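You operate a simulated robot arm through the tools that you are given. There is no shell and no other tool.

Carry out the task below with a simulated robot arm. There is one attempt and no reset: what you move stays moved.

## Task
Dry the cream block on the warmer at Warm, under the clear lid.
Fine: till its felt goes dull; dial back to Off; open the clear lid once the lamp is out. Where these are worked on the way, their far stop is far enough and under half their travel is too little: clear lid.

It is judged by the outcome, as a careful person would: the job done as asked, and still so three seconds after it is handed in. It fails if anything else is knocked over, pushed out of place, dropped, spilled or broken. Lids that push on must go on centred and level and be pressed home; caps that screw on are set level and turned clockwise until they are tight.

## Robot
A 6-joint arm with a two-finger parallel gripper, fixed in place. Base frame: the origin is on the floor under the middle of its stand, x ahead of it, y to its left, z up. Lengths are in m, angles in rad, forces in N, time in s.
With the tool pointing down near the work surface it reaches from about 0.3 to 0.66 m from the base axis. Its first joint turns from -2.007 to 2.007 rad. Payload 3.43 kg.
The TCP is the grasp point between the finger pads, 0.034 m short of the fingertips. In the tool frame z runs along the fingers and y along their closing line. The gripper opens to 0.128 m. The fingers are 0.024 m wide and 0.012 m thick; the gripper's body (0.048 by 0.13 m) begins 0.096 m behind the TCP.
Orientation is told as [roll, pitch, yaw] about the base's x, y, z axes, in that order, counted from this pose: with the fingers straight down and closing along the base's y, the tool's x points along the base's -x, its y along +y and its z along -z.

## Interface
- The arm moves only by the tool play_rows. Its arguments are lists of equal length, an entry for each row: "offset": the shift along the tool's x, y, z in units of 500 mm (1.0 is 500 mm), a list of three; "delta_rot": the turn, a rotation vector about the tool's x, y, z in units of 180 degrees (1.0 is 180 degrees), a list of three; "hand": the opening, from 0 (shut) to 1 (fully open). In form: {"offset": [[dx, dy, dz], ...], "delta_rot": [[ax, ay, az], ...], "hand": [hand, ...]}. A call has 1 to 20 rows; each row is the pose to reach, as a shift and turn from the pose commanded when the call began, along the tool's axes at that moment. A call with a number of a shift or a turn outside -1 to 1 is refused whole. Rows are played at 5 a second. More than 0.05 m and 0.15 rad between two rows, or a gripper value outside its range, and nothing of the call is played. Where a pose cannot be reached the arm comes as near as it can. A force on the tool above 60 N (or 10 N above the force at the start of the call, whichever is more), or a blocked arm, ends the call early, and 0.2 s more pass. The fingers move at their own pace (about 0.153 m/s each) and stop on an object; they squeeze with about 35 N. The grip force told is the motor's: it shows also when the fingers shut on nothing. Time passes only in rows, and 0.2 s behind the last, so rows that repeat a pose let the fingers close. It gives the time, the measured TCP pose, the force on the tool (base axes), the opening and the grip force at its end, in the units of the frame above (readings bear some noise), with the torque about the TCP (base axes, N m) and any sound that the robot's microphone picked up.
- Cameras (640 x 400 px; columns grow to the right, rows downward): "scene" is fixed at [0.0498, 0.501, 1.462]; the picture's right is [-0.28, -0.96, 0.00], its down [-0.70, 0.21, -0.68] and it looks along [0.65, -0.19, -0.73] (base axes); focal length 331 px, centre (320, 200). "wrist" rides on the gripper at [0.076, -0.011, -0.16] in the tool frame; the picture's right is [0.15, 0.99, 0.00], its down [-0.88, 0.13, -0.46] and it looks along [-0.45, 0.07, 0.89] (tool axes); focal length 234 px, centre (320, 200). There is no depth. A picture from a camera that has moved, and an enlarged one, comes with that camera's place and axes in the base frame and with its lens.
- snapshot(camera): a new picture of that camera. The clock stands still meanwhile.
- raise_lower(by): slides the trunk up (or, below 0, down) by that many m; the arm rides with it, the base frame stays. It gives what a move gives, with no picture.
- enlarge(camera, box): a new picture of the part [left, top, right, bottom] of that camera's present view, enlarged. The clock stands still meanwhile.
- close_job(): hands the job in; it is judged then, once.

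Nothing tells you positions but the pictures and the camera data. Unless the task says otherwise, let go and move clear before handing in.

The tools are called after "Emit:" as a command line: name --argument value ..., lists and objects as JSON in quotes. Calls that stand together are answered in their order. play_rows: Moves the arm, as the interface text tells. Its arguments: {"type":"object","properties":{"offset":{"type":"array"},"delta_rot":{"type":"array"},"hand":{"type":"array"}},"required":["offset","delta_rot","hand"]} The other tools are called the same way: raise_lower (by) moves the trunk up or down; snapshot (camera) takes a picture; enlarge (camera, box) takes an enlarged picture of a part of a camera's view; close_job () hands the job in.

At the start:

```text
time_s: 0.0
position: [0.4102, 0.1653, 1.1661]
ee_rot: [0.0, 0.0, 0.0]
ft_force: [1.4, -0.5, -0.9]
torque: [-0.01, 0.01, -0.01]
width: 0.128
finger_force: 0.1
trunk travel left (down, up): [-0.925, 0.065]
```

scene: 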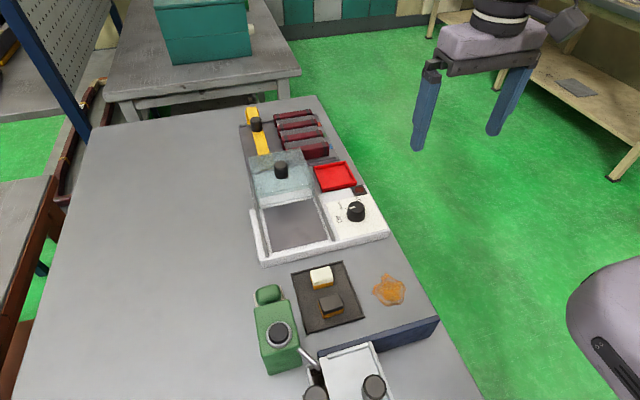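
wrist: 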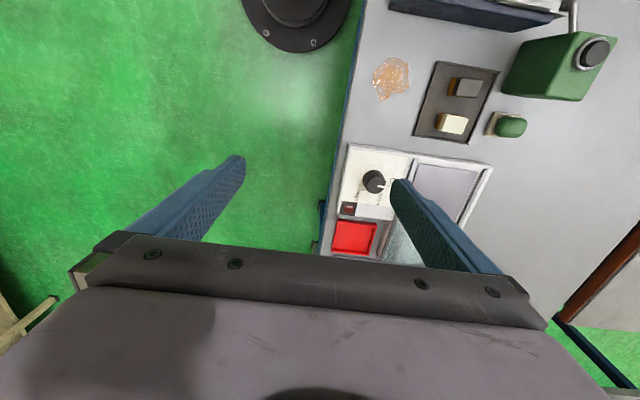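

I see a grey bench with a white warmer (tray, dial, sliding clear lid with a black knob), a dark mat holding a cream block and a dark block, a green bottle and other things. I'll look closer before moving anything.

Emit:
enlarge --camera "scene" --box '[220, 90, 420, 215]'

Emit:
enlarge --camera "scene" --box '[230, 180, 430, 305]'

Emit:
enlarge --camera "scene" --box '[240, 250, 450, 390]'

Emit:
enlarge --camera "wrist" --box '[320, 50, 560, 270]'

```text
3.20 times, centred on (320, 152) of scene
camera zoom: at [0.0498, 0.501, 1.462], right [-0.28, -0.96, 0.0], down [-0.7, 0.21, -0.68], along [0.65, -0.19, -0.73], focal length 1060 px, centre (320, 352)
```

zoom: 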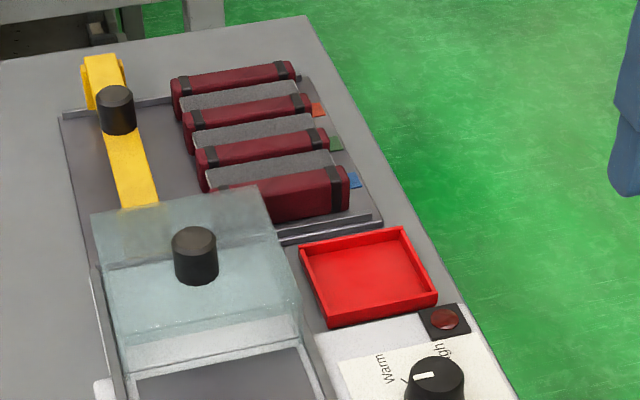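

```text
3.20 times, centred on (330, 242) of scene
camera zoom: at [0.0498, 0.501, 1.462], right [-0.28, -0.96, 0.0], down [-0.7, 0.21, -0.68], along [0.65, -0.19, -0.73], focal length 1060 px, centre (288, 64)
```

zoom: 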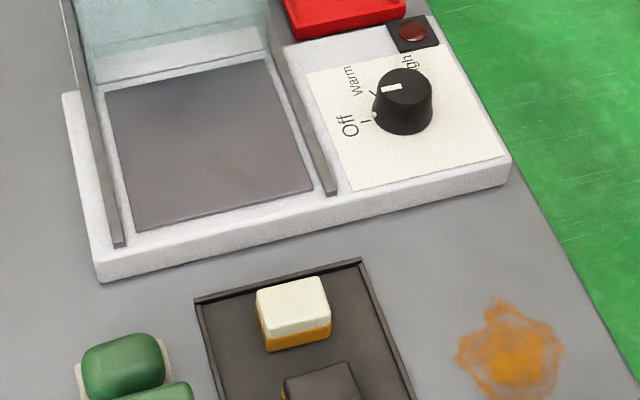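

```text
2.86 times, centred on (345, 320) of scene
camera zoom: at [0.0498, 0.501, 1.462], right [-0.28, -0.96, 0.0], down [-0.7, 0.21, -0.68], along [0.65, -0.19, -0.73], focal length 946 px, centre (249, -143)
```

zoom: 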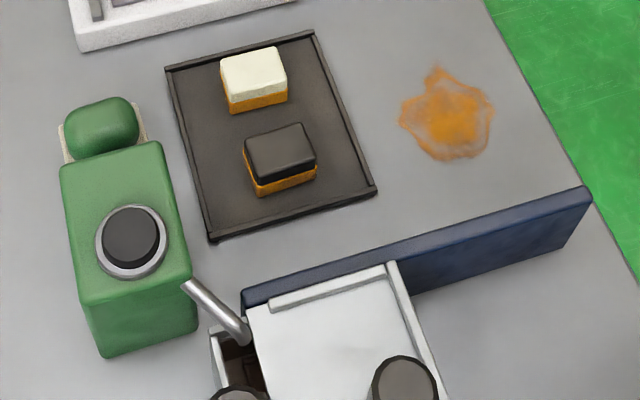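

```text
1.82 times, centred on (440, 160) of wrist
camera zoom: at [0.335, 0.1542, 1.3265], right [-0.15, 0.99, 0.0], down [0.88, 0.13, 0.46], along [0.45, 0.07, -0.89], focal length 426 px, centre (102, 273)
```

zoom: 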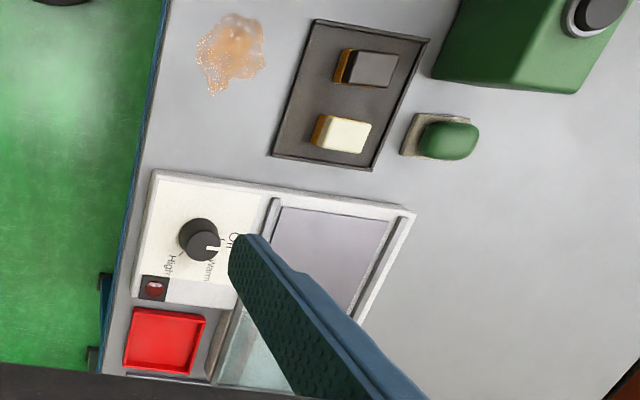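

The dial is at about (0.495, 0.287, 0.90) and the cream block at about (0.368, 0.406, 0.885); the lid with its knob stands at the far end of its rails. I'll zoom in on the dial, lid and lamp to read them before moving.

Emit:
enlarge --camera "scene" --box '[325, 180, 389, 220]'

Emit:
enlarge --camera "scene" --box '[240, 100, 340, 163]'

Emit:
enlarge --camera "scene" --box '[240, 145, 340, 208]'

Emit:
enlarge --camera "scene" --box '[285, 255, 365, 305]'

```text
10.00 times, centred on (357, 200) of scene
camera zoom: at [0.0498, 0.501, 1.462], right [-0.28, -0.96, 0.0], down [-0.7, 0.21, -0.68], along [0.65, -0.19, -0.73], focal length 3312 px, centre (-50, 200)
```

zoom: 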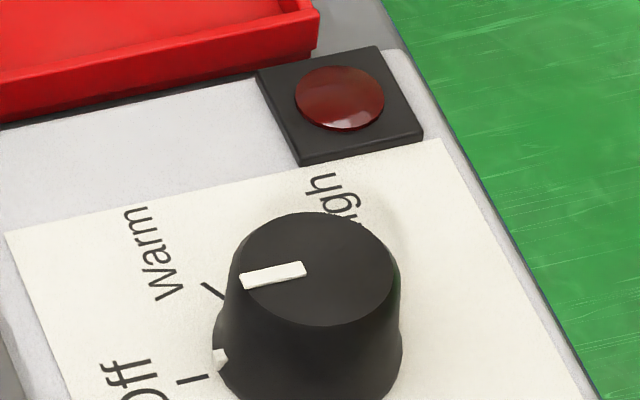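

```text
6.35 times, centred on (290, 132) of scene
camera zoom: at [0.0498, 0.501, 1.462], right [-0.28, -0.96, 0.0], down [-0.7, 0.21, -0.68], along [0.65, -0.19, -0.73], focal length 2103 px, centre (510, 635)
```

zoom: 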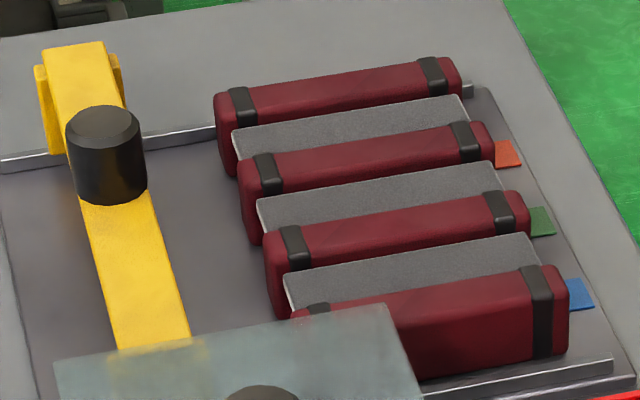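

```text
6.35 times, centred on (290, 176) of scene
camera zoom: at [0.0498, 0.501, 1.462], right [-0.28, -0.96, 0.0], down [-0.7, 0.21, -0.68], along [0.65, -0.19, -0.73], focal length 2103 px, centre (510, 349)
```

zoom: 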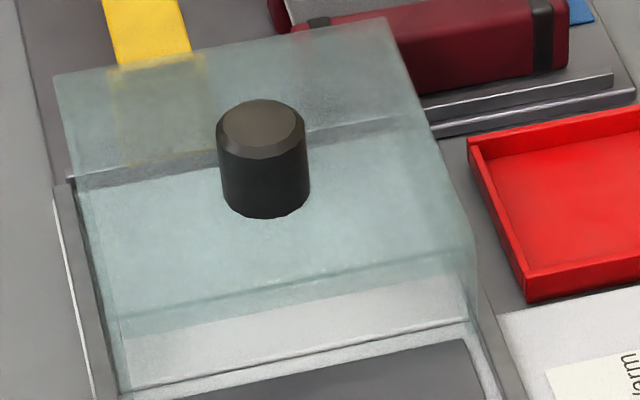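

```text
8.00 times, centred on (325, 280) of scene
camera zoom: at [0.0498, 0.501, 1.462], right [-0.28, -0.96, 0.0], down [-0.7, 0.21, -0.68], along [0.65, -0.19, -0.73], focal length 2649 px, centre (280, -440)
```

zoom: 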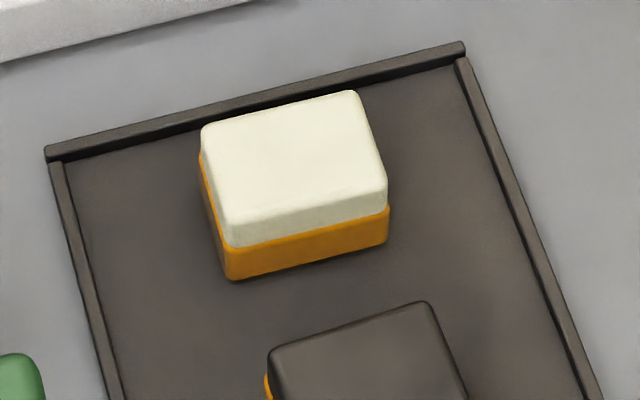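

Bench and fixtures line up with the base axes; the dial's pointer is at Off, with Warm one tick clockwise, and the lamp is dark. I take the plate centre to be about (0.53, 0.425). Next I move high over the cream block to look with the wrist camera.

Emit:
play_rows --offset '[[0.0105, 0.06, 0.0165], [0.021, 0.12, 0.033], [0.0315, 0.18, 0.0495], [0.042, 0.24, 0.066], [0.0525, 0.3, 0.0825], [0.063, 0.36, 0.099], [0.0735, 0.42, 0.1155], [0.084, 0.48, 0.132]]' --delta_rot '[[0, 0, 0], [0, 0, 0], [0, 0, 0], [0, 0, 0], [0, 0, 0], [0, 0, 0], [0, 0, 0], [0, 0, 0]]' --hand '[1, 1, 0.9, 0.8, 0.7, 0.6, 0.55, 0.55]'

Emit:
snapshot --camera "wrist"

Emit:
snapshot --camera "scene"

```text
time_s: 1.8
position: [0.3674, 0.4054, 1.1007]
ee_rot: [0.0, 0.0, 0.0]
ft_force: [0.3, 0.4, 0.2]
torque: [-0.02, -0.02, 0.02]
width: 0.0704
finger_force: 0.2
trunk travel left (down, up): [-0.925, 0.065]
```

```text
taken
camera wrist: at [0.2927, 0.3947, 1.2604], right [-0.15, 0.99, 0.0], down [0.88, 0.13, 0.46], along [0.45, 0.07, -0.89], focal length 234 px, centre (320, 200)
```

wrist: 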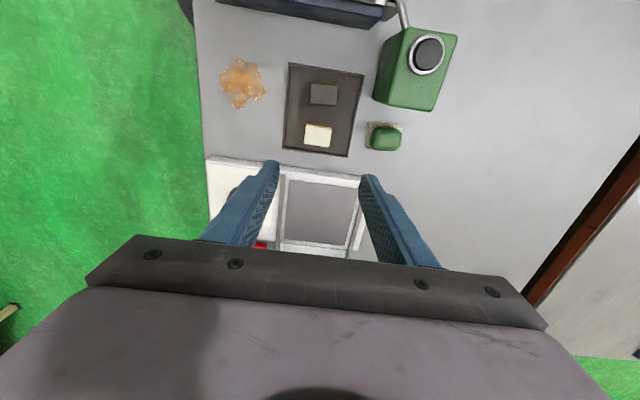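

```text
taken
```

scene: 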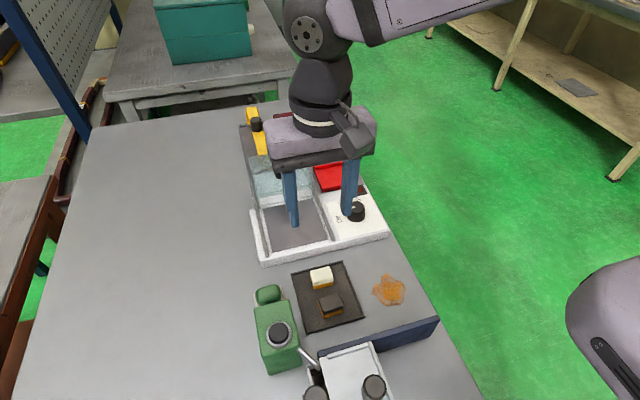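

The cream block is confirmed near (0.368, 0.405). I'll enlarge the wrist view to measure heights and the block's size.

Emit:
enlarge --camera "wrist" --box '[270, 50, 420, 144]'

Emit:
enlarge --camera "wrist" --box '[200, 150, 380, 262]'

Emit:
enlarge --camera "scene" --box '[290, 255, 360, 299]'

```text
4.26 times, centred on (345, 97) of wrist
camera zoom: at [0.2927, 0.3947, 1.2604], right [-0.15, 0.99, 0.0], down [0.88, 0.13, 0.46], along [0.45, 0.07, -0.89], focal length 996 px, centre (214, 638)
```

zoom: 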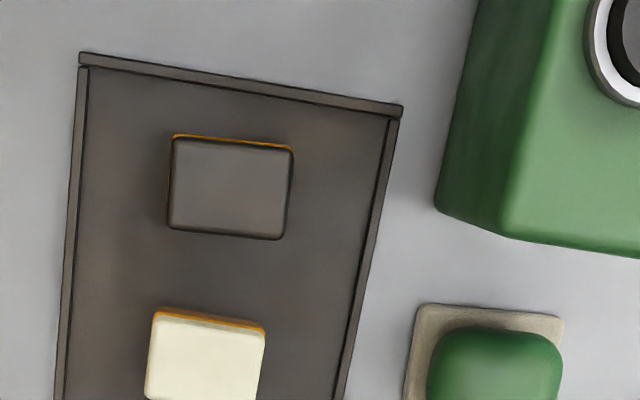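

```text
3.56 times, centred on (290, 206) of wrist
camera zoom: at [0.2927, 0.3947, 1.2604], right [-0.15, 0.99, 0.0], down [0.88, 0.13, 0.46], along [0.45, 0.07, -0.89], focal length 833 px, centre (427, 179)
```

zoom: 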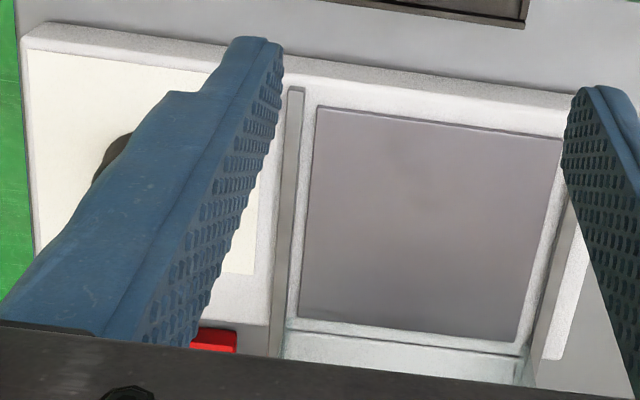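

```text
9.09 times, centred on (325, 277) of scene
camera zoom: at [0.0498, 0.501, 1.462], right [-0.28, -0.96, 0.0], down [-0.7, 0.21, -0.68], along [0.65, -0.19, -0.73], focal length 3011 px, centre (274, -500)
```

zoom: 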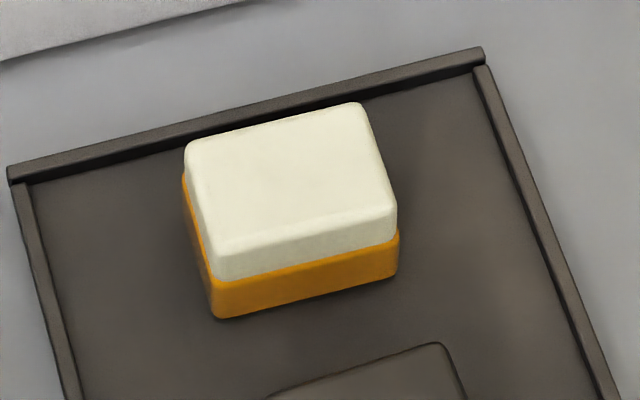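

The mat is square to the base and the block is about 0.04 m wide in y. I'll bring the fingers down straddling it, stopping just above its top to check.

Emit:
play_rows --offset '[[0, -0.002, 0.08], [0, -0.002, 0.16], [0, -0.002, 0.24], [0, -0.002, 0.3], [0, -0.002, 0.33]]' --delta_rot '[[0, 0, 0], [0, 0, 0], [0, 0, 0], [0, 0, 0], [0, 0, 0]]' --hand '[0.5, 0.46, 0.46, 0.46, 0.46]'

Emit:
snapshot --camera "wrist"

Emit:
enlarge --camera "scene" --box '[250, 200, 410, 300]'

```text
time_s: 3.0
position: [0.3691, 0.4054, 0.9336]
ee_rot: [0.002, 0.0, 0.0]
ft_force: [0.0, -0.2, -0.4]
torque: [0.0, -0.03, 0.01]
width: 0.0588
finger_force: 0.1
trunk travel left (down, up): [-0.925, 0.065]
```

```text
taken
camera wrist: at [0.2935, 0.3928, 1.0929], right [-0.15, 0.99, 0.0], down [0.88, 0.13, 0.46], along [0.45, 0.07, -0.89], focal length 234 px, centre (320, 200)
```

wrist: 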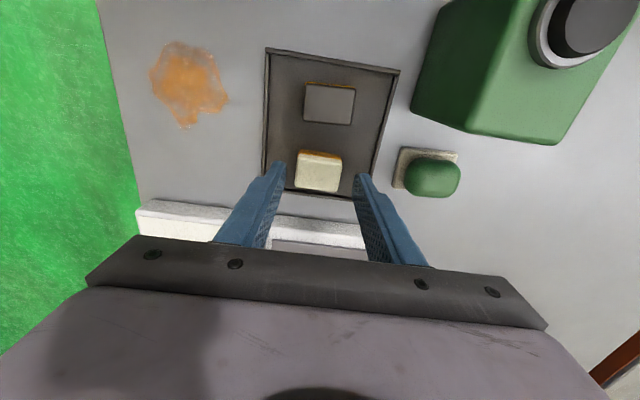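

```text
4.00 times, centred on (330, 250) of scene
camera zoom: at [0.0498, 0.501, 1.462], right [-0.28, -0.96, 0.0], down [-0.7, 0.21, -0.68], along [0.65, -0.19, -0.73], focal length 1325 px, centre (280, 0)
```

zoom: 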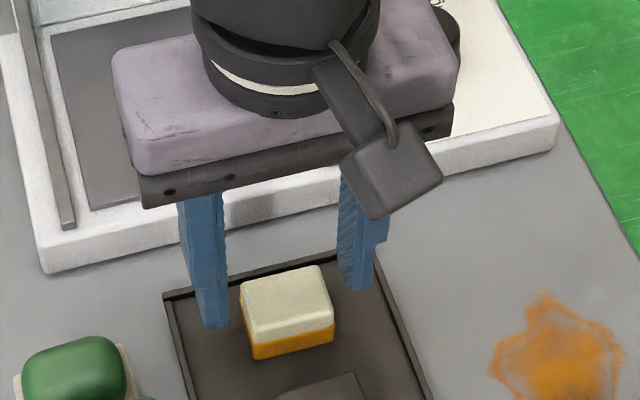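

The fingers straddle the block with clearance on both sides, and its top is a little below the tips. I'll go down another 3 cm and check the height.

Emit:
play_rows --offset '[[0, -0.002, 0.02], [0, -0.002, 0.04], [0, -0.002, 0.06]]' --delta_rot '[[0, 0, 0], [0, 0, 0], [0, 0, 0]]' --hand '[0.46, 0.46, 0.46]'

Emit:
enlarge --camera "wrist" --box '[240, 100, 400, 200]'

Emit:
enlarge --camera "scene" --box '[285, 245, 365, 295]'

```text
time_s: 3.8
position: [0.3677, 0.4025, 0.9048]
ee_rot: [0.0, -0.001, 0.0]
ft_force: [-0.6, -0.3, 0.5]
torque: [-0.01, -0.02, 0.01]
width: 0.0589
finger_force: 0.0
trunk travel left (down, up): [-0.925, 0.065]
```

```text
4.00 times, centred on (320, 150) of wrist
camera zoom: at [0.2928, 0.3921, 1.0648], right [-0.15, 0.99, 0.0], down [0.88, 0.13, 0.46], along [0.45, 0.07, -0.89], focal length 937 px, centre (320, 400)
```

zoom: 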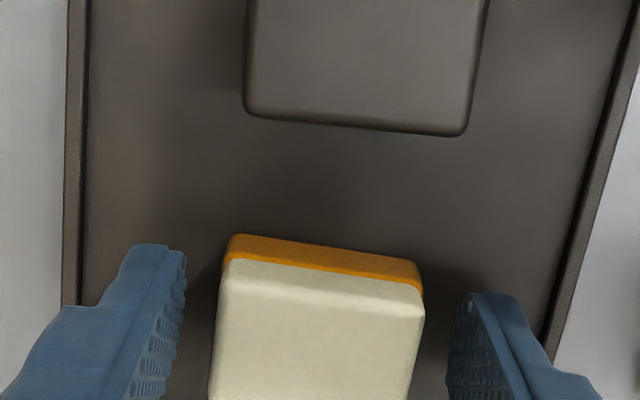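

```text
8.00 times, centred on (325, 270) of scene
camera zoom: at [0.0498, 0.501, 1.462], right [-0.28, -0.96, 0.0], down [-0.7, 0.21, -0.68], along [0.65, -0.19, -0.73], focal length 2649 px, centre (280, -360)
```

zoom: 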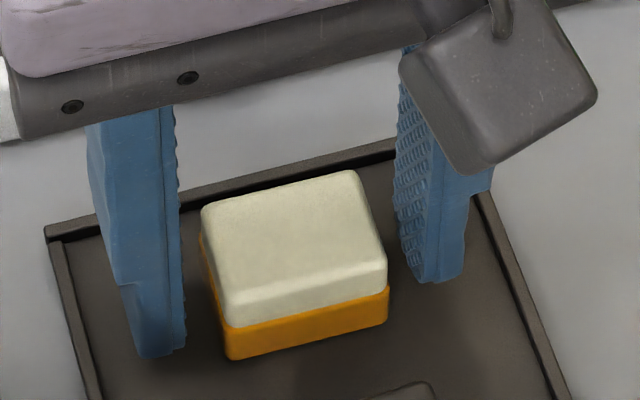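

The block is centred between the fingers, with the tips about 1 cm above the mat. I'll go down 4 mm more, close on it and check the grip.

Emit:
play_rows --offset '[[-0.004, 0.0, 0.008], [-0.004, 0.0, 0.008], [-0.004, 0.0, 0.008], [-0.004, 0.0, 0.008], [-0.004, 0.0, 0.008]]' --delta_rot '[[0, 0, 0], [0, 0, 0], [0, 0, 0], [0, 0, 0], [0, 0, 0]]' --hand '[0.46, 0.3, 0.2, 0.2, 0.2]'

Emit:
enlarge --camera "scene" --box '[285, 245, 365, 295]'

```text
time_s: 5.0
position: [0.3704, 0.4035, 0.9026]
ee_rot: [0.0, 0.0, 0.002]
ft_force: [0.5, 0.1, -0.7]
torque: [-0.01, 0.02, -0.01]
width: 0.0412
finger_force: 34.9
trunk travel left (down, up): [-0.925, 0.065]
```

```text
8.00 times, centred on (325, 270) of scene
camera zoom: at [0.0498, 0.501, 1.462], right [-0.28, -0.96, 0.0], down [-0.7, 0.21, -0.68], along [0.65, -0.19, -0.73], focal length 2649 px, centre (280, -360)
```

zoom: 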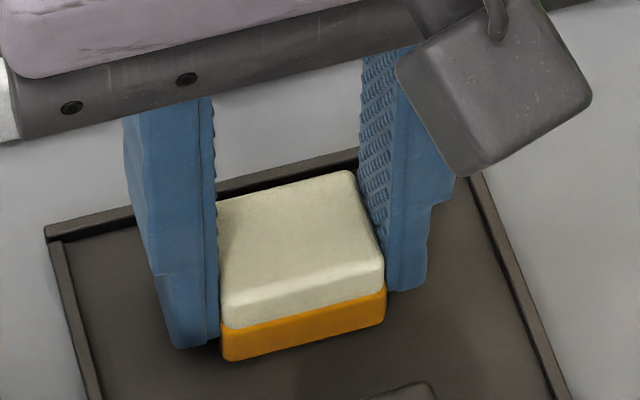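

The block is held (width 0.041 m). I'll lift it and carry it toward the plate, staying well above the frame.

Emit:
play_rows --offset '[[0, 0, -0.05], [0, 0, -0.11], [0, 0, -0.17], [-0.06, 0.01, -0.17], [-0.13, 0.02, -0.17], [-0.2, 0.03, -0.17], [-0.26, 0.04, -0.17], [-0.3, 0.042, -0.17]]' --delta_rot '[[0, 0, 0], [0, 0, 0], [0, 0, 0], [0, 0, 0], [0, 0, 0], [0, 0, 0], [0, 0, 0], [0, 0, 0]]' --hand '[0.2, 0.2, 0.2, 0.2, 0.2, 0.2, 0.2, 0.2]'

Emit:
snapshot --camera "wrist"

Emit:
snapshot --camera "scene"

```text
time_s: 6.8
position: [0.498, 0.4162, 0.9875]
ee_rot: [-0.001, -0.001, 0.0]
ft_force: [0.3, 0.0, 0.6]
torque: [-0.05, 0.01, 0.0]
width: 0.0409
finger_force: 34.7
out of reach, approached as far as the arm can: row 7, 8
trunk travel left (down, up): [-0.925, 0.065]
```

```text
taken
camera wrist: at [0.4221, 0.4038, 1.1477], right [-0.15, 0.99, 0.0], down [0.88, 0.13, 0.46], along [0.45, 0.07, -0.89], focal length 234 px, centre (320, 200)
```

wrist: 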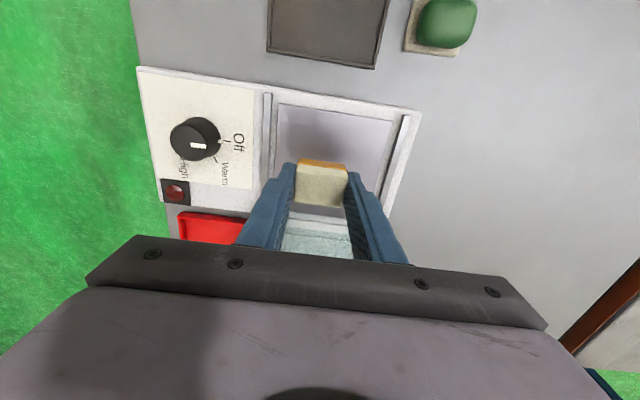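

```text
taken
```

scene: 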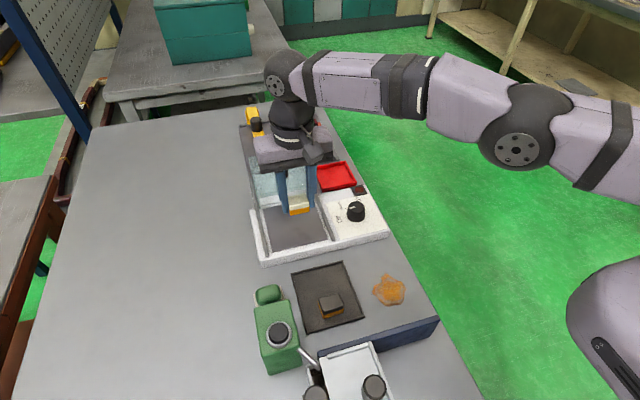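

With the tool straight down the arm stops at about r = 0.65 m at this height. I'll test whether being higher relative to the shoulder lengthens the reach, since the trunk could then be lowered to compensate.

Emit:
play_rows --offset '[[0, 0, -0.06], [0, 0, -0.12], [-0.06, 0.01, -0.12], [-0.1, 0.02, -0.12]]' --delta_rot '[[0, 0, 0], [0, 0, 0], [0, 0, 0], [0, 0, 0]]' --hand '[0.2, 0.2, 0.2, 0.2]'

```text
time_s: 7.8
position: [0.5113, 0.3997, 1.0444]
ee_rot: [-0.001, 0.0, 0.0]
ft_force: [0.1, -0.1, -0.8]
torque: [-0.02, 0.0, -0.02]
width: 0.0409
finger_force: 34.9
out of reach, approached as far as the arm can: row 2, 3, 4
trunk travel left (down, up): [-0.925, 0.065]
```

Reach is about 0.65 m either way, so the shoulder is near this height and I'll use the trunk for the descent. I'll back off slightly to get a known pose within reach.

Emit:
play_rows --offset '[[0.03, 0, 0], [0.06, 0, 0]]' --delta_rot '[[0, 0, 0], [0, 0, 0]]' --hand '[0.2, 0.2]'

```text
time_s: 8.4
position: [0.4948, 0.4105, 1.047]
ee_rot: [-0.002, 0.002, -0.001]
ft_force: [0.3, 0.3, -1.3]
torque: [-0.04, 0.01, 0.03]
width: 0.041
finger_force: 34.8
out of reach, approached as far as the arm can: row 1, 2
trunk travel left (down, up): [-0.925, 0.065]
```

The commanded pose evidently keeps the unreachable target, so I'll correct for that and go to about (0.503, 0.405, 0.985).

Emit:
play_rows --offset '[[0.06, -0.03, 0.03], [0.075, -0.059, 0.08], [0.075, -0.059, 0.125]]' --delta_rot '[[0, 0, 0], [0, 0, 0], [0, 0, 0]]' --hand '[0.2, 0.2, 0.2]'

```text
time_s: 9.2
position: [0.492, 0.4182, 0.9928]
ee_rot: [-0.002, 0.0, -0.002]
ft_force: [-0.5, 0.4, -0.6]
torque: [-0.02, -0.01, 0.02]
width: 0.041
finger_force: 34.8
out of reach, approached as far as the arm can: row 1, 2, 3
trunk travel left (down, up): [-0.925, 0.065]
```

The solver seems sticky near full extension. I'll retreat clearly inside the reach to get a clean pose.

Emit:
play_rows --offset '[[0.05, 0, 0], [0.1, 0, 0], [0.1, 0, 0]]' --delta_rot '[[0, 0, 0], [0, 0, 0], [0, 0, 0]]' --hand '[0.2, 0.2, 0.2]'

```text
time_s: 10.0
position: [0.4646, 0.4429, 0.994]
ee_rot: [-0.002, 0.001, 0.0]
ft_force: [-0.2, -0.9, -0.5]
torque: [0.0, 0.0, 0.0]
width: 0.0414
finger_force: 35.3
out of reach, approached as far as the arm can: row 1, 2, 3
trunk travel left (down, up): [-0.925, 0.065]
```

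It looks like a straight-elbow hang-up: only tangential motion comes through. I'll command a clear radial retreat (nothing is below at this height but the mat) to free it.

Emit:
play_rows --offset '[[0.06, -0.05, 0], [0.12, -0.1, 0], [0.18, -0.15, 0], [0.18, -0.15, 0], [0.18, -0.15, 0]]' --delta_rot '[[0, 0, 0], [0, 0, 0], [0, 0, 0], [0, 0, 0], [0, 0, 0]]' --hand '[0.2, 0.2, 0.2, 0.2, 0.2]'

Emit:
snapshot --camera "scene"

```text
time_s: 11.2
position: [0.4647, 0.4438, 0.9938]
ee_rot: [-0.002, 0.002, -0.001]
ft_force: [-0.2, 0.8, -0.9]
torque: [-0.01, 0.02, -0.01]
width: 0.0409
finger_force: 35.2
out of reach, approached as far as the arm can: row 1, 2, 3, 4, 5
trunk travel left (down, up): [-0.925, 0.065]
```

```text
taken
```

scene: 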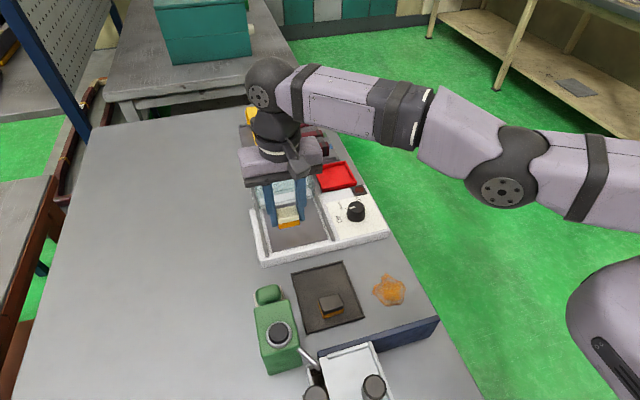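

Pure radial motion is singular with the elbow straight; moving down relative to the shoulder should bend it. I'll raise the trunk 6 cm for room, then move the arm down by the same amount.

Emit:
raise_lower --by 0.06

Emit:
play_rows --offset '[[0, 0, 0.03], [0, 0, 0.06], [0, 0, 0.09], [0, 0, 0.12]]' --delta_rot '[[0, 0, 0], [0, 0, 0], [0, 0, 0], [0, 0, 0]]' --hand '[0.2, 0.2, 0.2, 0.2]'

```text
time_s: 12.2
position: [0.4647, 0.4436, 1.0532]
ee_rot: [-0.002, 0.002, 0.0]
ft_force: [-0.6, 0.0, -0.7]
torque: [0.01, -0.03, 0.01]
width: 0.0412
finger_force: 34.7
trunk travel left (down, up): [-0.985, 0.005]
```

```text
time_s: 13.2
position: [0.4647, 0.4446, 0.9928]
ee_rot: [-0.002, 0.002, 0.0]
ft_force: [-0.2, 0.2, -0.4]
torque: [-0.01, 0.01, 0.0]
width: 0.0413
finger_force: 34.9
trunk travel left (down, up): [-0.985, 0.005]
```

That came through cleanly with no reach warning. Now I'll try moving to about (0.49, 0.41).

Emit:
play_rows --offset '[[0.03, -0.03, 0], [0.05, -0.06, 0], [0.02, -0.065, 0], [-0.02, -0.07, 0]]' --delta_rot '[[0, 0, 0], [0, 0, 0], [0, 0, 0], [0, 0, 0]]' --hand '[0.2, 0.2, 0.2, 0.2]'

```text
time_s: 14.2
position: [0.4849, 0.4195, 0.9917]
ee_rot: [-0.003, 0.003, -0.001]
ft_force: [-1.3, -0.2, -0.9]
torque: [0.02, 0.0, -0.01]
width: 0.0412
finger_force: 34.9
out of reach, approached as far as the arm can: row 1, 2, 3, 4
trunk travel left (down, up): [-0.985, 0.005]
```

Radial motion is still stuck because the elbow stays straight. Tilting the fingers slightly inward while drawing the TCP back should make the elbow bend, and the block is safely up in the air.

Emit:
play_rows --offset '[[0.045, -0.039, -0.002], [0.09, -0.078, -0.01], [0.136, -0.118, -0.024], [0.16, -0.139, -0.024]]' --delta_rot '[[0.0208, 0.024, 0], [0.0417, 0.048, 0], [0.0625, 0.0722, 0], [0.0625, 0.0722, 0]]' --hand '[0.2, 0.2, 0.2, 0.2]'

```text
time_s: 15.2
position: [0.423, 0.3678, 0.9992]
ee_rot: [-0.203, 0.228, -0.022]
ft_force: [-0.3, -0.6, -3.9]
torque: [0.01, -0.05, 0.01]
width: 0.041
finger_force: 35.0
out of reach, approached as far as the arm can: row 1, 2, 3, 4
trunk travel left (down, up): [-0.985, 0.005]
```

The tool swung inward as intended (r ≈ 0.56). Now I'll bring it upright again at r ≈ 0.60 and see whether the elbow follows.

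Emit:
play_rows --offset '[[0.04, -0.035, 0.0], [-0.0, 0.0, -0.003], [-0.03, 0.025, -0.006], [-0.0614, 0.0508, -0.01], [-0.0614, 0.0508, -0.01]]' --delta_rot '[[0, 0, 0], [-0.02, -0.024, 0], [-0.0417, -0.048, 0], [-0.0625, -0.0722, 0], [-0.0625, -0.0722, 0]]' --hand '[0.2, 0.2, 0.2, 0.2, 0.2]'

```text
time_s: 16.4
position: [0.4371, 0.3771, 0.9991]
ee_rot: [0.0, -0.001, 0.0]
ft_force: [-0.3, 0.7, -2.2]
torque: [-0.01, 0.01, -0.01]
width: 0.041
finger_force: 35.0
trunk travel left (down, up): [-0.985, 0.005]
```

The arm is free again at (0.437, 0.377, 0.999); I'll stay inside r ≈ 0.64 from now on. To get the best reach I'll raise the arm 10 cm, then lower the trunk 10 cm.

Emit:
play_rows --offset '[[0, 0, -0.05], [0, 0, -0.1], [0, 0, -0.15], [0, 0, -0.2]]' --delta_rot '[[0, 0, 0], [0, 0, 0], [0, 0, 0], [0, 0, 0]]' --hand '[0.2, 0.2, 0.2, 0.2]'

Emit:
raise_lower --by -0.1

Emit:
snapshot --camera "wrist"

Emit:
snapshot --camera "scene"

```text
time_s: 17.4
position: [0.4367, 0.3759, 1.0977]
ee_rot: [0.0, 0.002, 0.001]
ft_force: [0.6, 0.6, -1.1]
torque: [0.01, 0.01, -0.01]
width: 0.0411
finger_force: 35.2
trunk travel left (down, up): [-0.985, 0.005]
```

```text
time_s: 18.7
position: [0.4366, 0.3754, 0.9972]
ee_rot: [-0.001, 0.001, 0.001]
ft_force: [0.0, 1.0, -0.5]
torque: [0.0, 0.03, 0.0]
width: 0.041
finger_force: 35.4
trunk travel left (down, up): [-0.885, 0.105]
```

```text
taken
camera wrist: at [0.3615, 0.3639, 1.1572], right [-0.15, 0.99, 0.0], down [0.88, 0.13, 0.45], along [0.45, 0.07, -0.89], focal length 234 px, centre (320, 200)
```

wrist: 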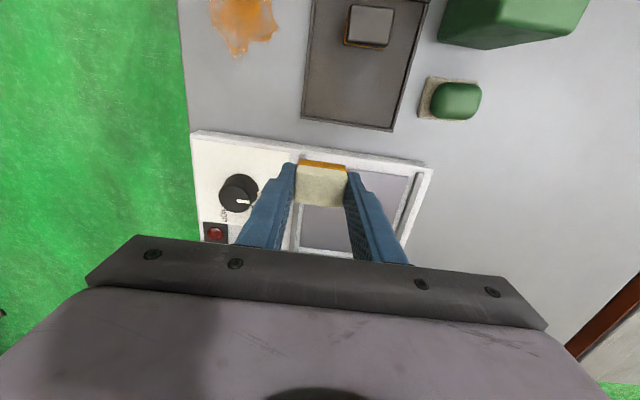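

```text
taken
```

scene: 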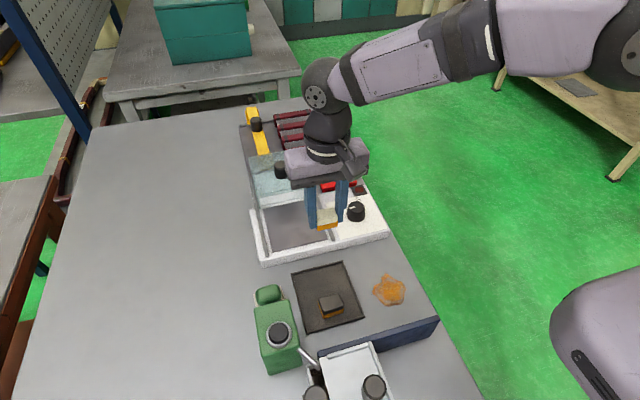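

The elbow is nicely bent now. Next I move to about (0.498, 0.402) above the plate, at the same height.

Emit:
play_rows --offset '[[-0.04, 0.018, 0], [-0.08, 0.036, 0], [-0.11, 0.048, 0], [-0.1228, 0.0532, 0]]' --delta_rot '[[0, 0, 0], [0, 0, 0], [0, 0, 0], [0, 0, 0]]' --hand '[0.2, 0.2, 0.2, 0.2]'

Emit:
snapshot --camera "wrist"

Emit:
enlarge --camera "scene" --box '[240, 170, 400, 270]'

```text
time_s: 19.7
position: [0.4985, 0.401, 0.9958]
ee_rot: [-0.001, 0.001, -0.001]
ft_force: [0.4, 1.1, -1.3]
torque: [-0.02, -0.01, 0.02]
width: 0.0409
finger_force: 35.4
trunk travel left (down, up): [-0.885, 0.105]
```

```text
taken
camera wrist: at [0.423, 0.3901, 1.1561], right [-0.15, 0.99, 0.0], down [0.88, 0.13, 0.45], along [0.45, 0.06, -0.89], focal length 234 px, centre (320, 200)
```

wrist: 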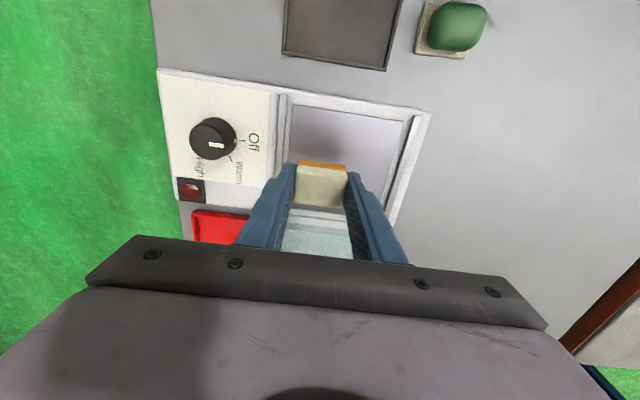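

```text
4.00 times, centred on (320, 220) of scene
camera zoom: at [0.0498, 0.501, 1.462], right [-0.28, -0.96, 0.0], down [-0.7, 0.21, -0.68], along [0.65, -0.19, -0.73], focal length 1325 px, centre (320, 120)
```

zoom: 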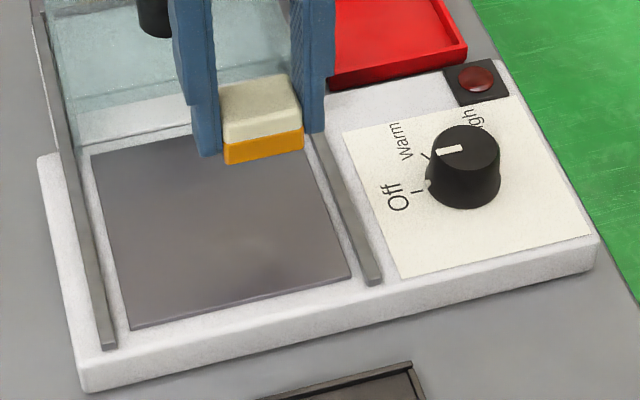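

The dial reads Off and the lamp is dark. I'll enlarge the wrist view to measure the plate's height before lowering.

Emit:
enlarge --camera "wrist" --box '[260, 80, 440, 192]'

Emit:
enlarge --camera "wrist" --box '[160, 80, 290, 161]'

```text
3.56 times, centred on (350, 136) of wrist
camera zoom: at [0.423, 0.3901, 1.1561], right [-0.15, 0.99, 0.0], down [0.88, 0.13, 0.45], along [0.45, 0.06, -0.89], focal length 833 px, centre (213, 428)
```

zoom: 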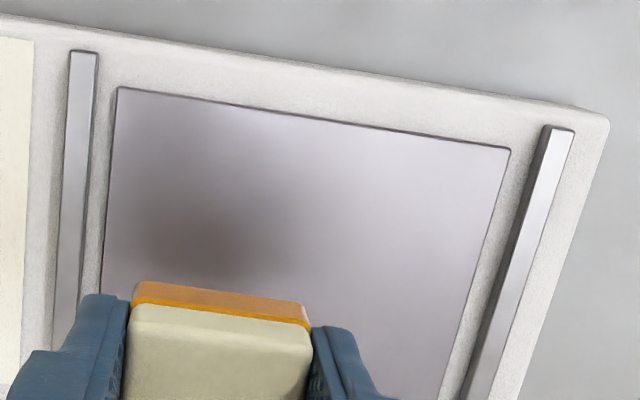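

```text
4.92 times, centred on (225, 120) of wrist
camera zoom: at [0.423, 0.3901, 1.1561], right [-0.15, 0.99, 0.0], down [0.88, 0.13, 0.45], along [0.45, 0.06, -0.89], focal length 1153 px, centre (788, 591)
```

zoom: 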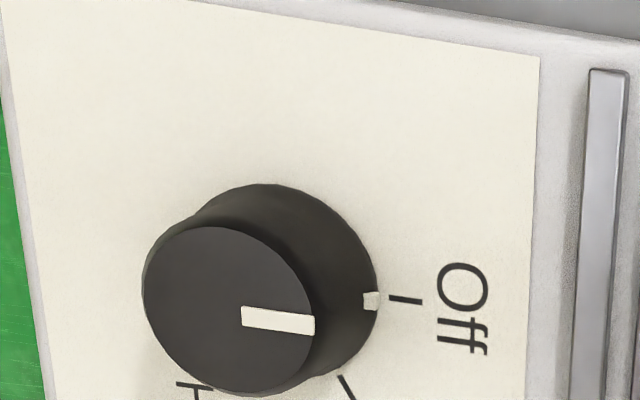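

I put the plate at about z 0.885, spanning x 0.45–0.574 and y 0.365–0.487, so the block at (0.498, 0.401) lies well on it. I'll lower with the trunk and then check.

Emit:
raise_lower --by -0.05

Emit:
enlarge --camera "scene" --box '[260, 180, 356, 240]'

Emit:
enlarge --camera "wrist" --box '[240, 100, 400, 200]'

```text
time_s: 20.6
position: [0.4988, 0.4007, 0.9466]
ee_rot: [-0.002, 0.002, 0.0]
ft_force: [1.0, -0.8, -0.9]
torque: [-0.01, 0.0, 0.01]
width: 0.041
finger_force: 35.3
trunk travel left (down, up): [-0.835, 0.155]
```

```text
6.67 times, centred on (308, 210) of scene
camera zoom: at [0.0498, 0.501, 1.462], right [-0.28, -0.96, 0.0], down [-0.7, 0.21, -0.68], along [0.65, -0.19, -0.73], focal length 2208 px, centre (400, 133)
```

zoom: 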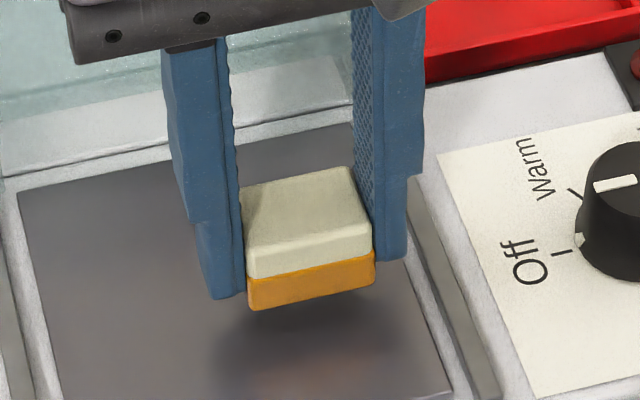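

```text
4.00 times, centred on (320, 150) of wrist
camera zoom: at [0.4228, 0.39, 1.1064], right [-0.15, 0.99, 0.0], down [0.88, 0.13, 0.45], along [0.45, 0.07, -0.89], focal length 937 px, centre (320, 400)
```

zoom: 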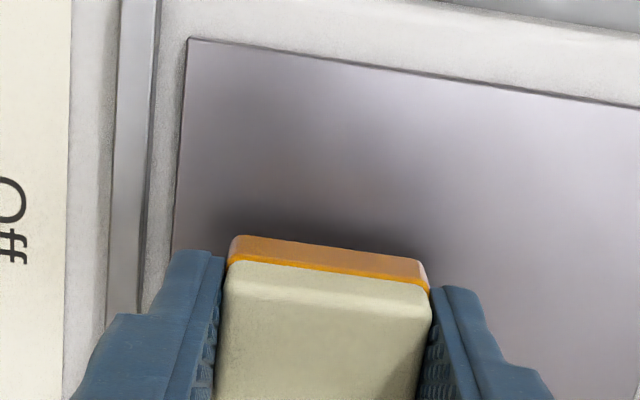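

The block is still a little above the plate, judging by its shadow. I'll lower in small steps while watching the force.

Emit:
play_rows --offset '[[0, 0, 0.012], [0, 0, 0.024]]' --delta_rot '[[0, 0, 0], [0, 0, 0]]' --hand '[0.2, 0.2]'

Emit:
enlarge --camera "scene" --box '[260, 180, 356, 240]'

Emit:
enlarge --camera "wrist" --box '[240, 100, 400, 200]'

```text
time_s: 21.2
position: [0.4987, 0.4014, 0.935]
ee_rot: [-0.002, 0.002, 0.0]
ft_force: [0.1, 0.5, -0.8]
torque: [-0.01, 0.0, 0.02]
width: 0.0411
finger_force: 35.3
trunk travel left (down, up): [-0.835, 0.155]
```

```text
6.67 times, centred on (308, 210) of scene
camera zoom: at [0.0498, 0.501, 1.462], right [-0.28, -0.96, 0.0], down [-0.7, 0.21, -0.68], along [0.65, -0.19, -0.73], focal length 2208 px, centre (400, 133)
```

zoom: 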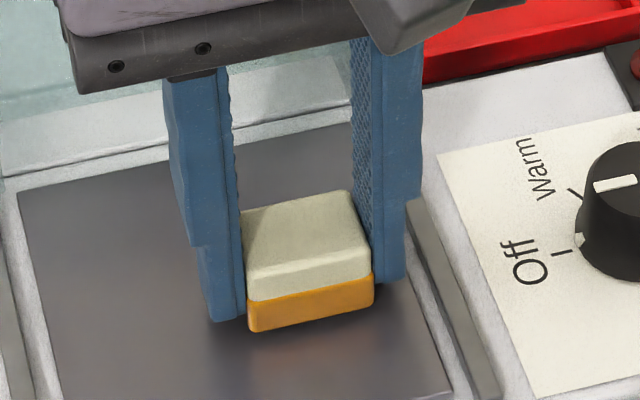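

```text
4.00 times, centred on (320, 150) of wrist
camera zoom: at [0.4235, 0.3903, 1.0943], right [-0.15, 0.99, 0.0], down [0.88, 0.13, 0.45], along [0.45, 0.07, -0.89], focal length 937 px, centre (320, 400)
```

zoom: 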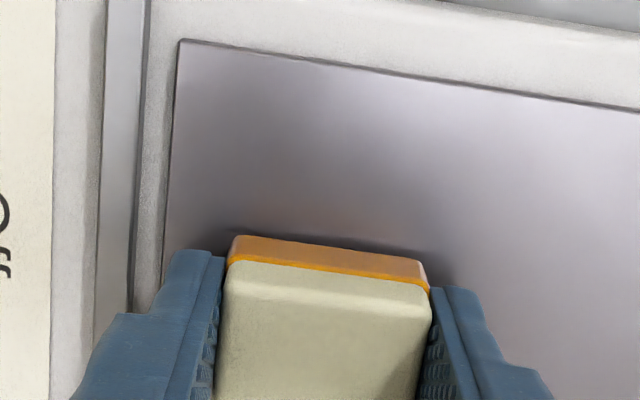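

Very close now. I'll continue in 3 mm steps.

Emit:
play_rows --offset '[[0, 0, 0.006]]' --delta_rot '[[0, 0, 0]]' --hand '[0.2]'

Emit:
play_rows --offset '[[0, 0, 0.005]]' --delta_rot '[[0, 0, 0]]' --hand '[0.2]'

Emit:
enlarge --camera "scene" --box '[260, 180, 356, 240]'

Emit:
enlarge --camera "wrist" --box '[240, 100, 400, 200]'

```text
time_s: 21.6
position: [0.4981, 0.4009, 0.9311]
ee_rot: [-0.002, 0.001, 0.0]
ft_force: [0.7, -0.2, 0.0]
torque: [-0.01, -0.01, 0.01]
width: 0.0411
finger_force: 34.8
trunk travel left (down, up): [-0.835, 0.155]
```

```text
time_s: 22.1
position: [0.4983, 0.4009, 0.9307]
ee_rot: [0.001, 0.0, 0.0]
ft_force: [-1.1, -0.9, 7.9]
torque: [-0.11, 0.04, -0.01]
width: 0.041
finger_force: 35.0
trunk travel left (down, up): [-0.835, 0.155]
```

```text
6.67 times, centred on (308, 210) of scene
camera zoom: at [0.0498, 0.501, 1.462], right [-0.28, -0.96, 0.0], down [-0.7, 0.21, -0.68], along [0.65, -0.19, -0.73], focal length 2208 px, centre (400, 133)
```

zoom: 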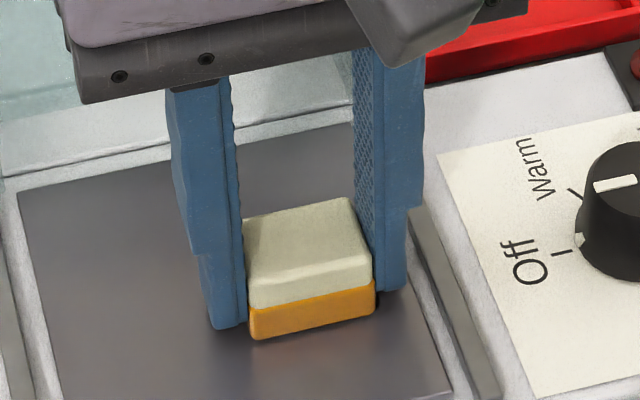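

```text
4.00 times, centred on (320, 150) of wrist
camera zoom: at [0.4226, 0.3898, 1.0908], right [-0.15, 0.99, 0.0], down [0.88, 0.13, 0.46], along [0.45, 0.07, -0.89], focal length 937 px, centre (320, 400)
```

zoom: 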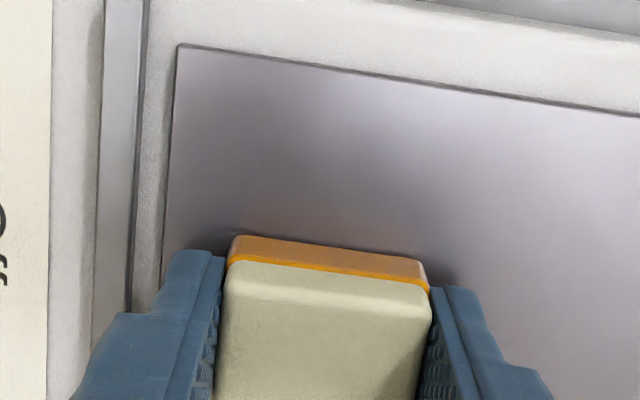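

Contact: 7.9 N upward, so the block sits on the plate. I'll open the fingers just enough (staying inside the rails) and rise with the trunk.

Emit:
play_rows --offset '[[0, 0, -0.003], [0, 0, -0.003], [0, 0, -0.003]]' --delta_rot '[[0, 0, 0], [0, 0, 0], [0, 0, 0]]' --hand '[0.38, 0.41, 0.41]'

Emit:
enlarge --camera "scene" --box '[260, 180, 356, 240]'

Emit:
enlarge --camera "wrist" --box '[240, 100, 400, 200]'

```text
time_s: 22.9
position: [0.4975, 0.4008, 0.9311]
ee_rot: [-0.002, 0.001, 0.0]
ft_force: [-0.4, -0.5, 0.4]
torque: [-0.02, 0.02, 0.0]
width: 0.0524
finger_force: 0.1
trunk travel left (down, up): [-0.835, 0.155]
```

```text
6.67 times, centred on (308, 210) of scene
camera zoom: at [0.0498, 0.501, 1.462], right [-0.28, -0.96, 0.0], down [-0.7, 0.21, -0.68], along [0.65, -0.19, -0.73], focal length 2208 px, centre (400, 133)
```

zoom: 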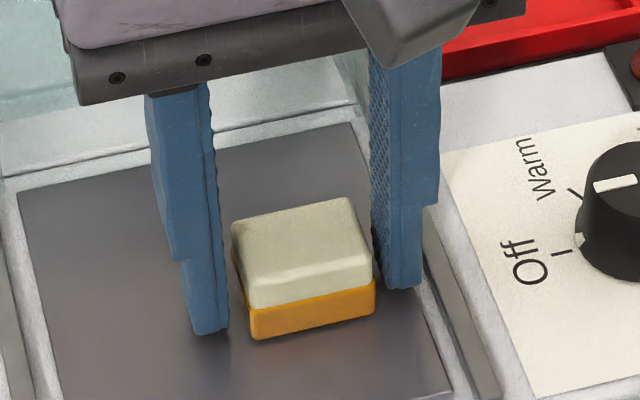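

```text
4.00 times, centred on (320, 150) of wrist
camera zoom: at [0.423, 0.3906, 1.0904], right [-0.15, 0.99, 0.0], down [0.88, 0.13, 0.45], along [0.45, 0.07, -0.89], focal length 937 px, centre (320, 400)
```

zoom: 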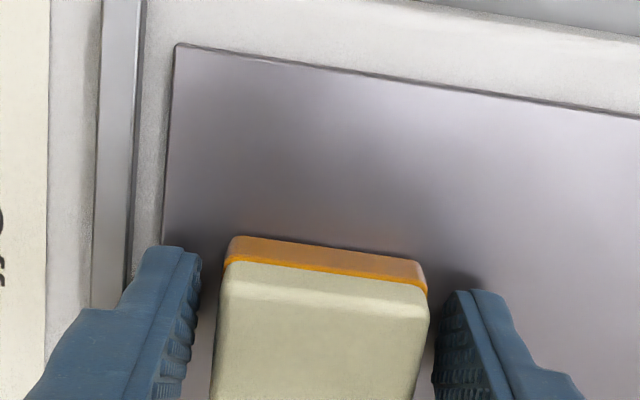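

The block is released and standing free. I'll rise with the trunk and then examine the lid and its knob.

Emit:
raise_lower --by 0.13

Emit:
snapshot --camera "wrist"

Emit:
enlarge --camera "scene" --box '[230, 130, 390, 230]'

```text
time_s: 24.4
position: [0.4988, 0.4004, 1.0607]
ee_rot: [-0.001, 0.001, 0.001]
ft_force: [0.4, 0.7, -0.2]
torque: [0.01, -0.03, -0.01]
width: 0.0525
finger_force: 0.1
trunk travel left (down, up): [-0.965, 0.025]
```

```text
taken
camera wrist: at [0.4231, 0.3907, 1.2202], right [-0.15, 0.99, 0.0], down [0.88, 0.13, 0.45], along [0.45, 0.07, -0.89], focal length 234 px, centre (320, 200)
```

wrist: 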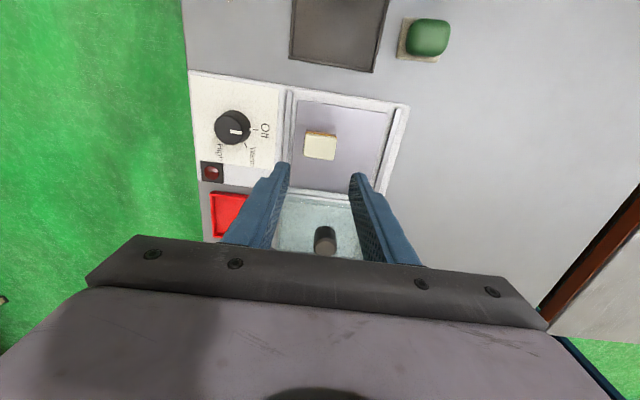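

```text
4.00 times, centred on (310, 180) of scene
camera zoom: at [0.0498, 0.501, 1.462], right [-0.28, -0.96, 0.0], down [-0.7, 0.21, -0.68], along [0.65, -0.19, -0.73], focal length 1325 px, centre (360, 280)
```

zoom: 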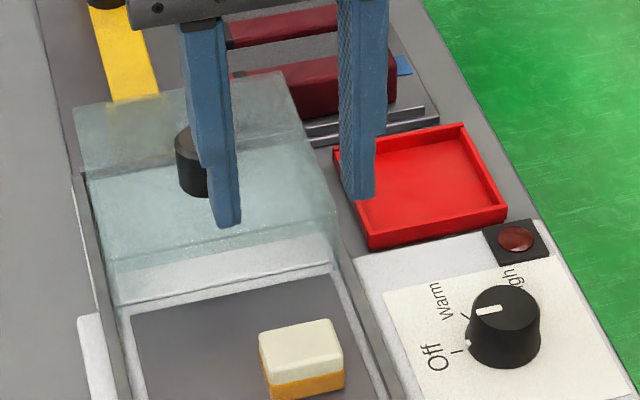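

I'll enlarge the wrist view of the lid knob to locate it.

Emit:
enlarge --camera "wrist" --box '[260, 180, 380, 255]'

Emit:
enlarge --camera "wrist" --box '[200, 80, 300, 142]'

```text
5.33 times, centred on (320, 218) of wrist
camera zoom: at [0.4231, 0.3907, 1.2202], right [-0.15, 0.99, 0.0], down [0.88, 0.13, 0.45], along [0.45, 0.07, -0.89], focal length 1249 px, centre (320, 107)
```

zoom: 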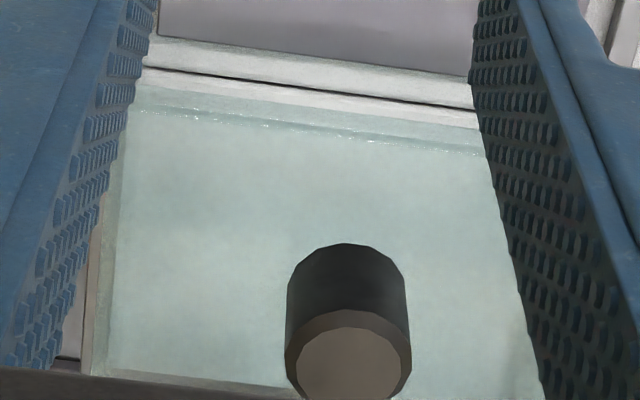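

```text
6.40 times, centred on (250, 111) of wrist
camera zoom: at [0.4231, 0.3907, 1.2202], right [-0.15, 0.99, 0.0], down [0.88, 0.13, 0.45], along [0.45, 0.07, -0.89], focal length 1499 px, centre (768, 770)
```

zoom: 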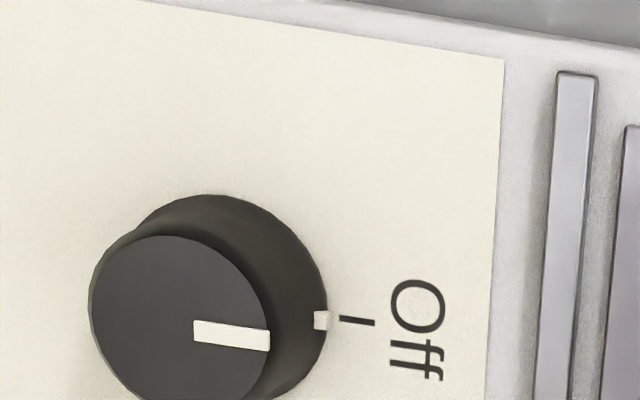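

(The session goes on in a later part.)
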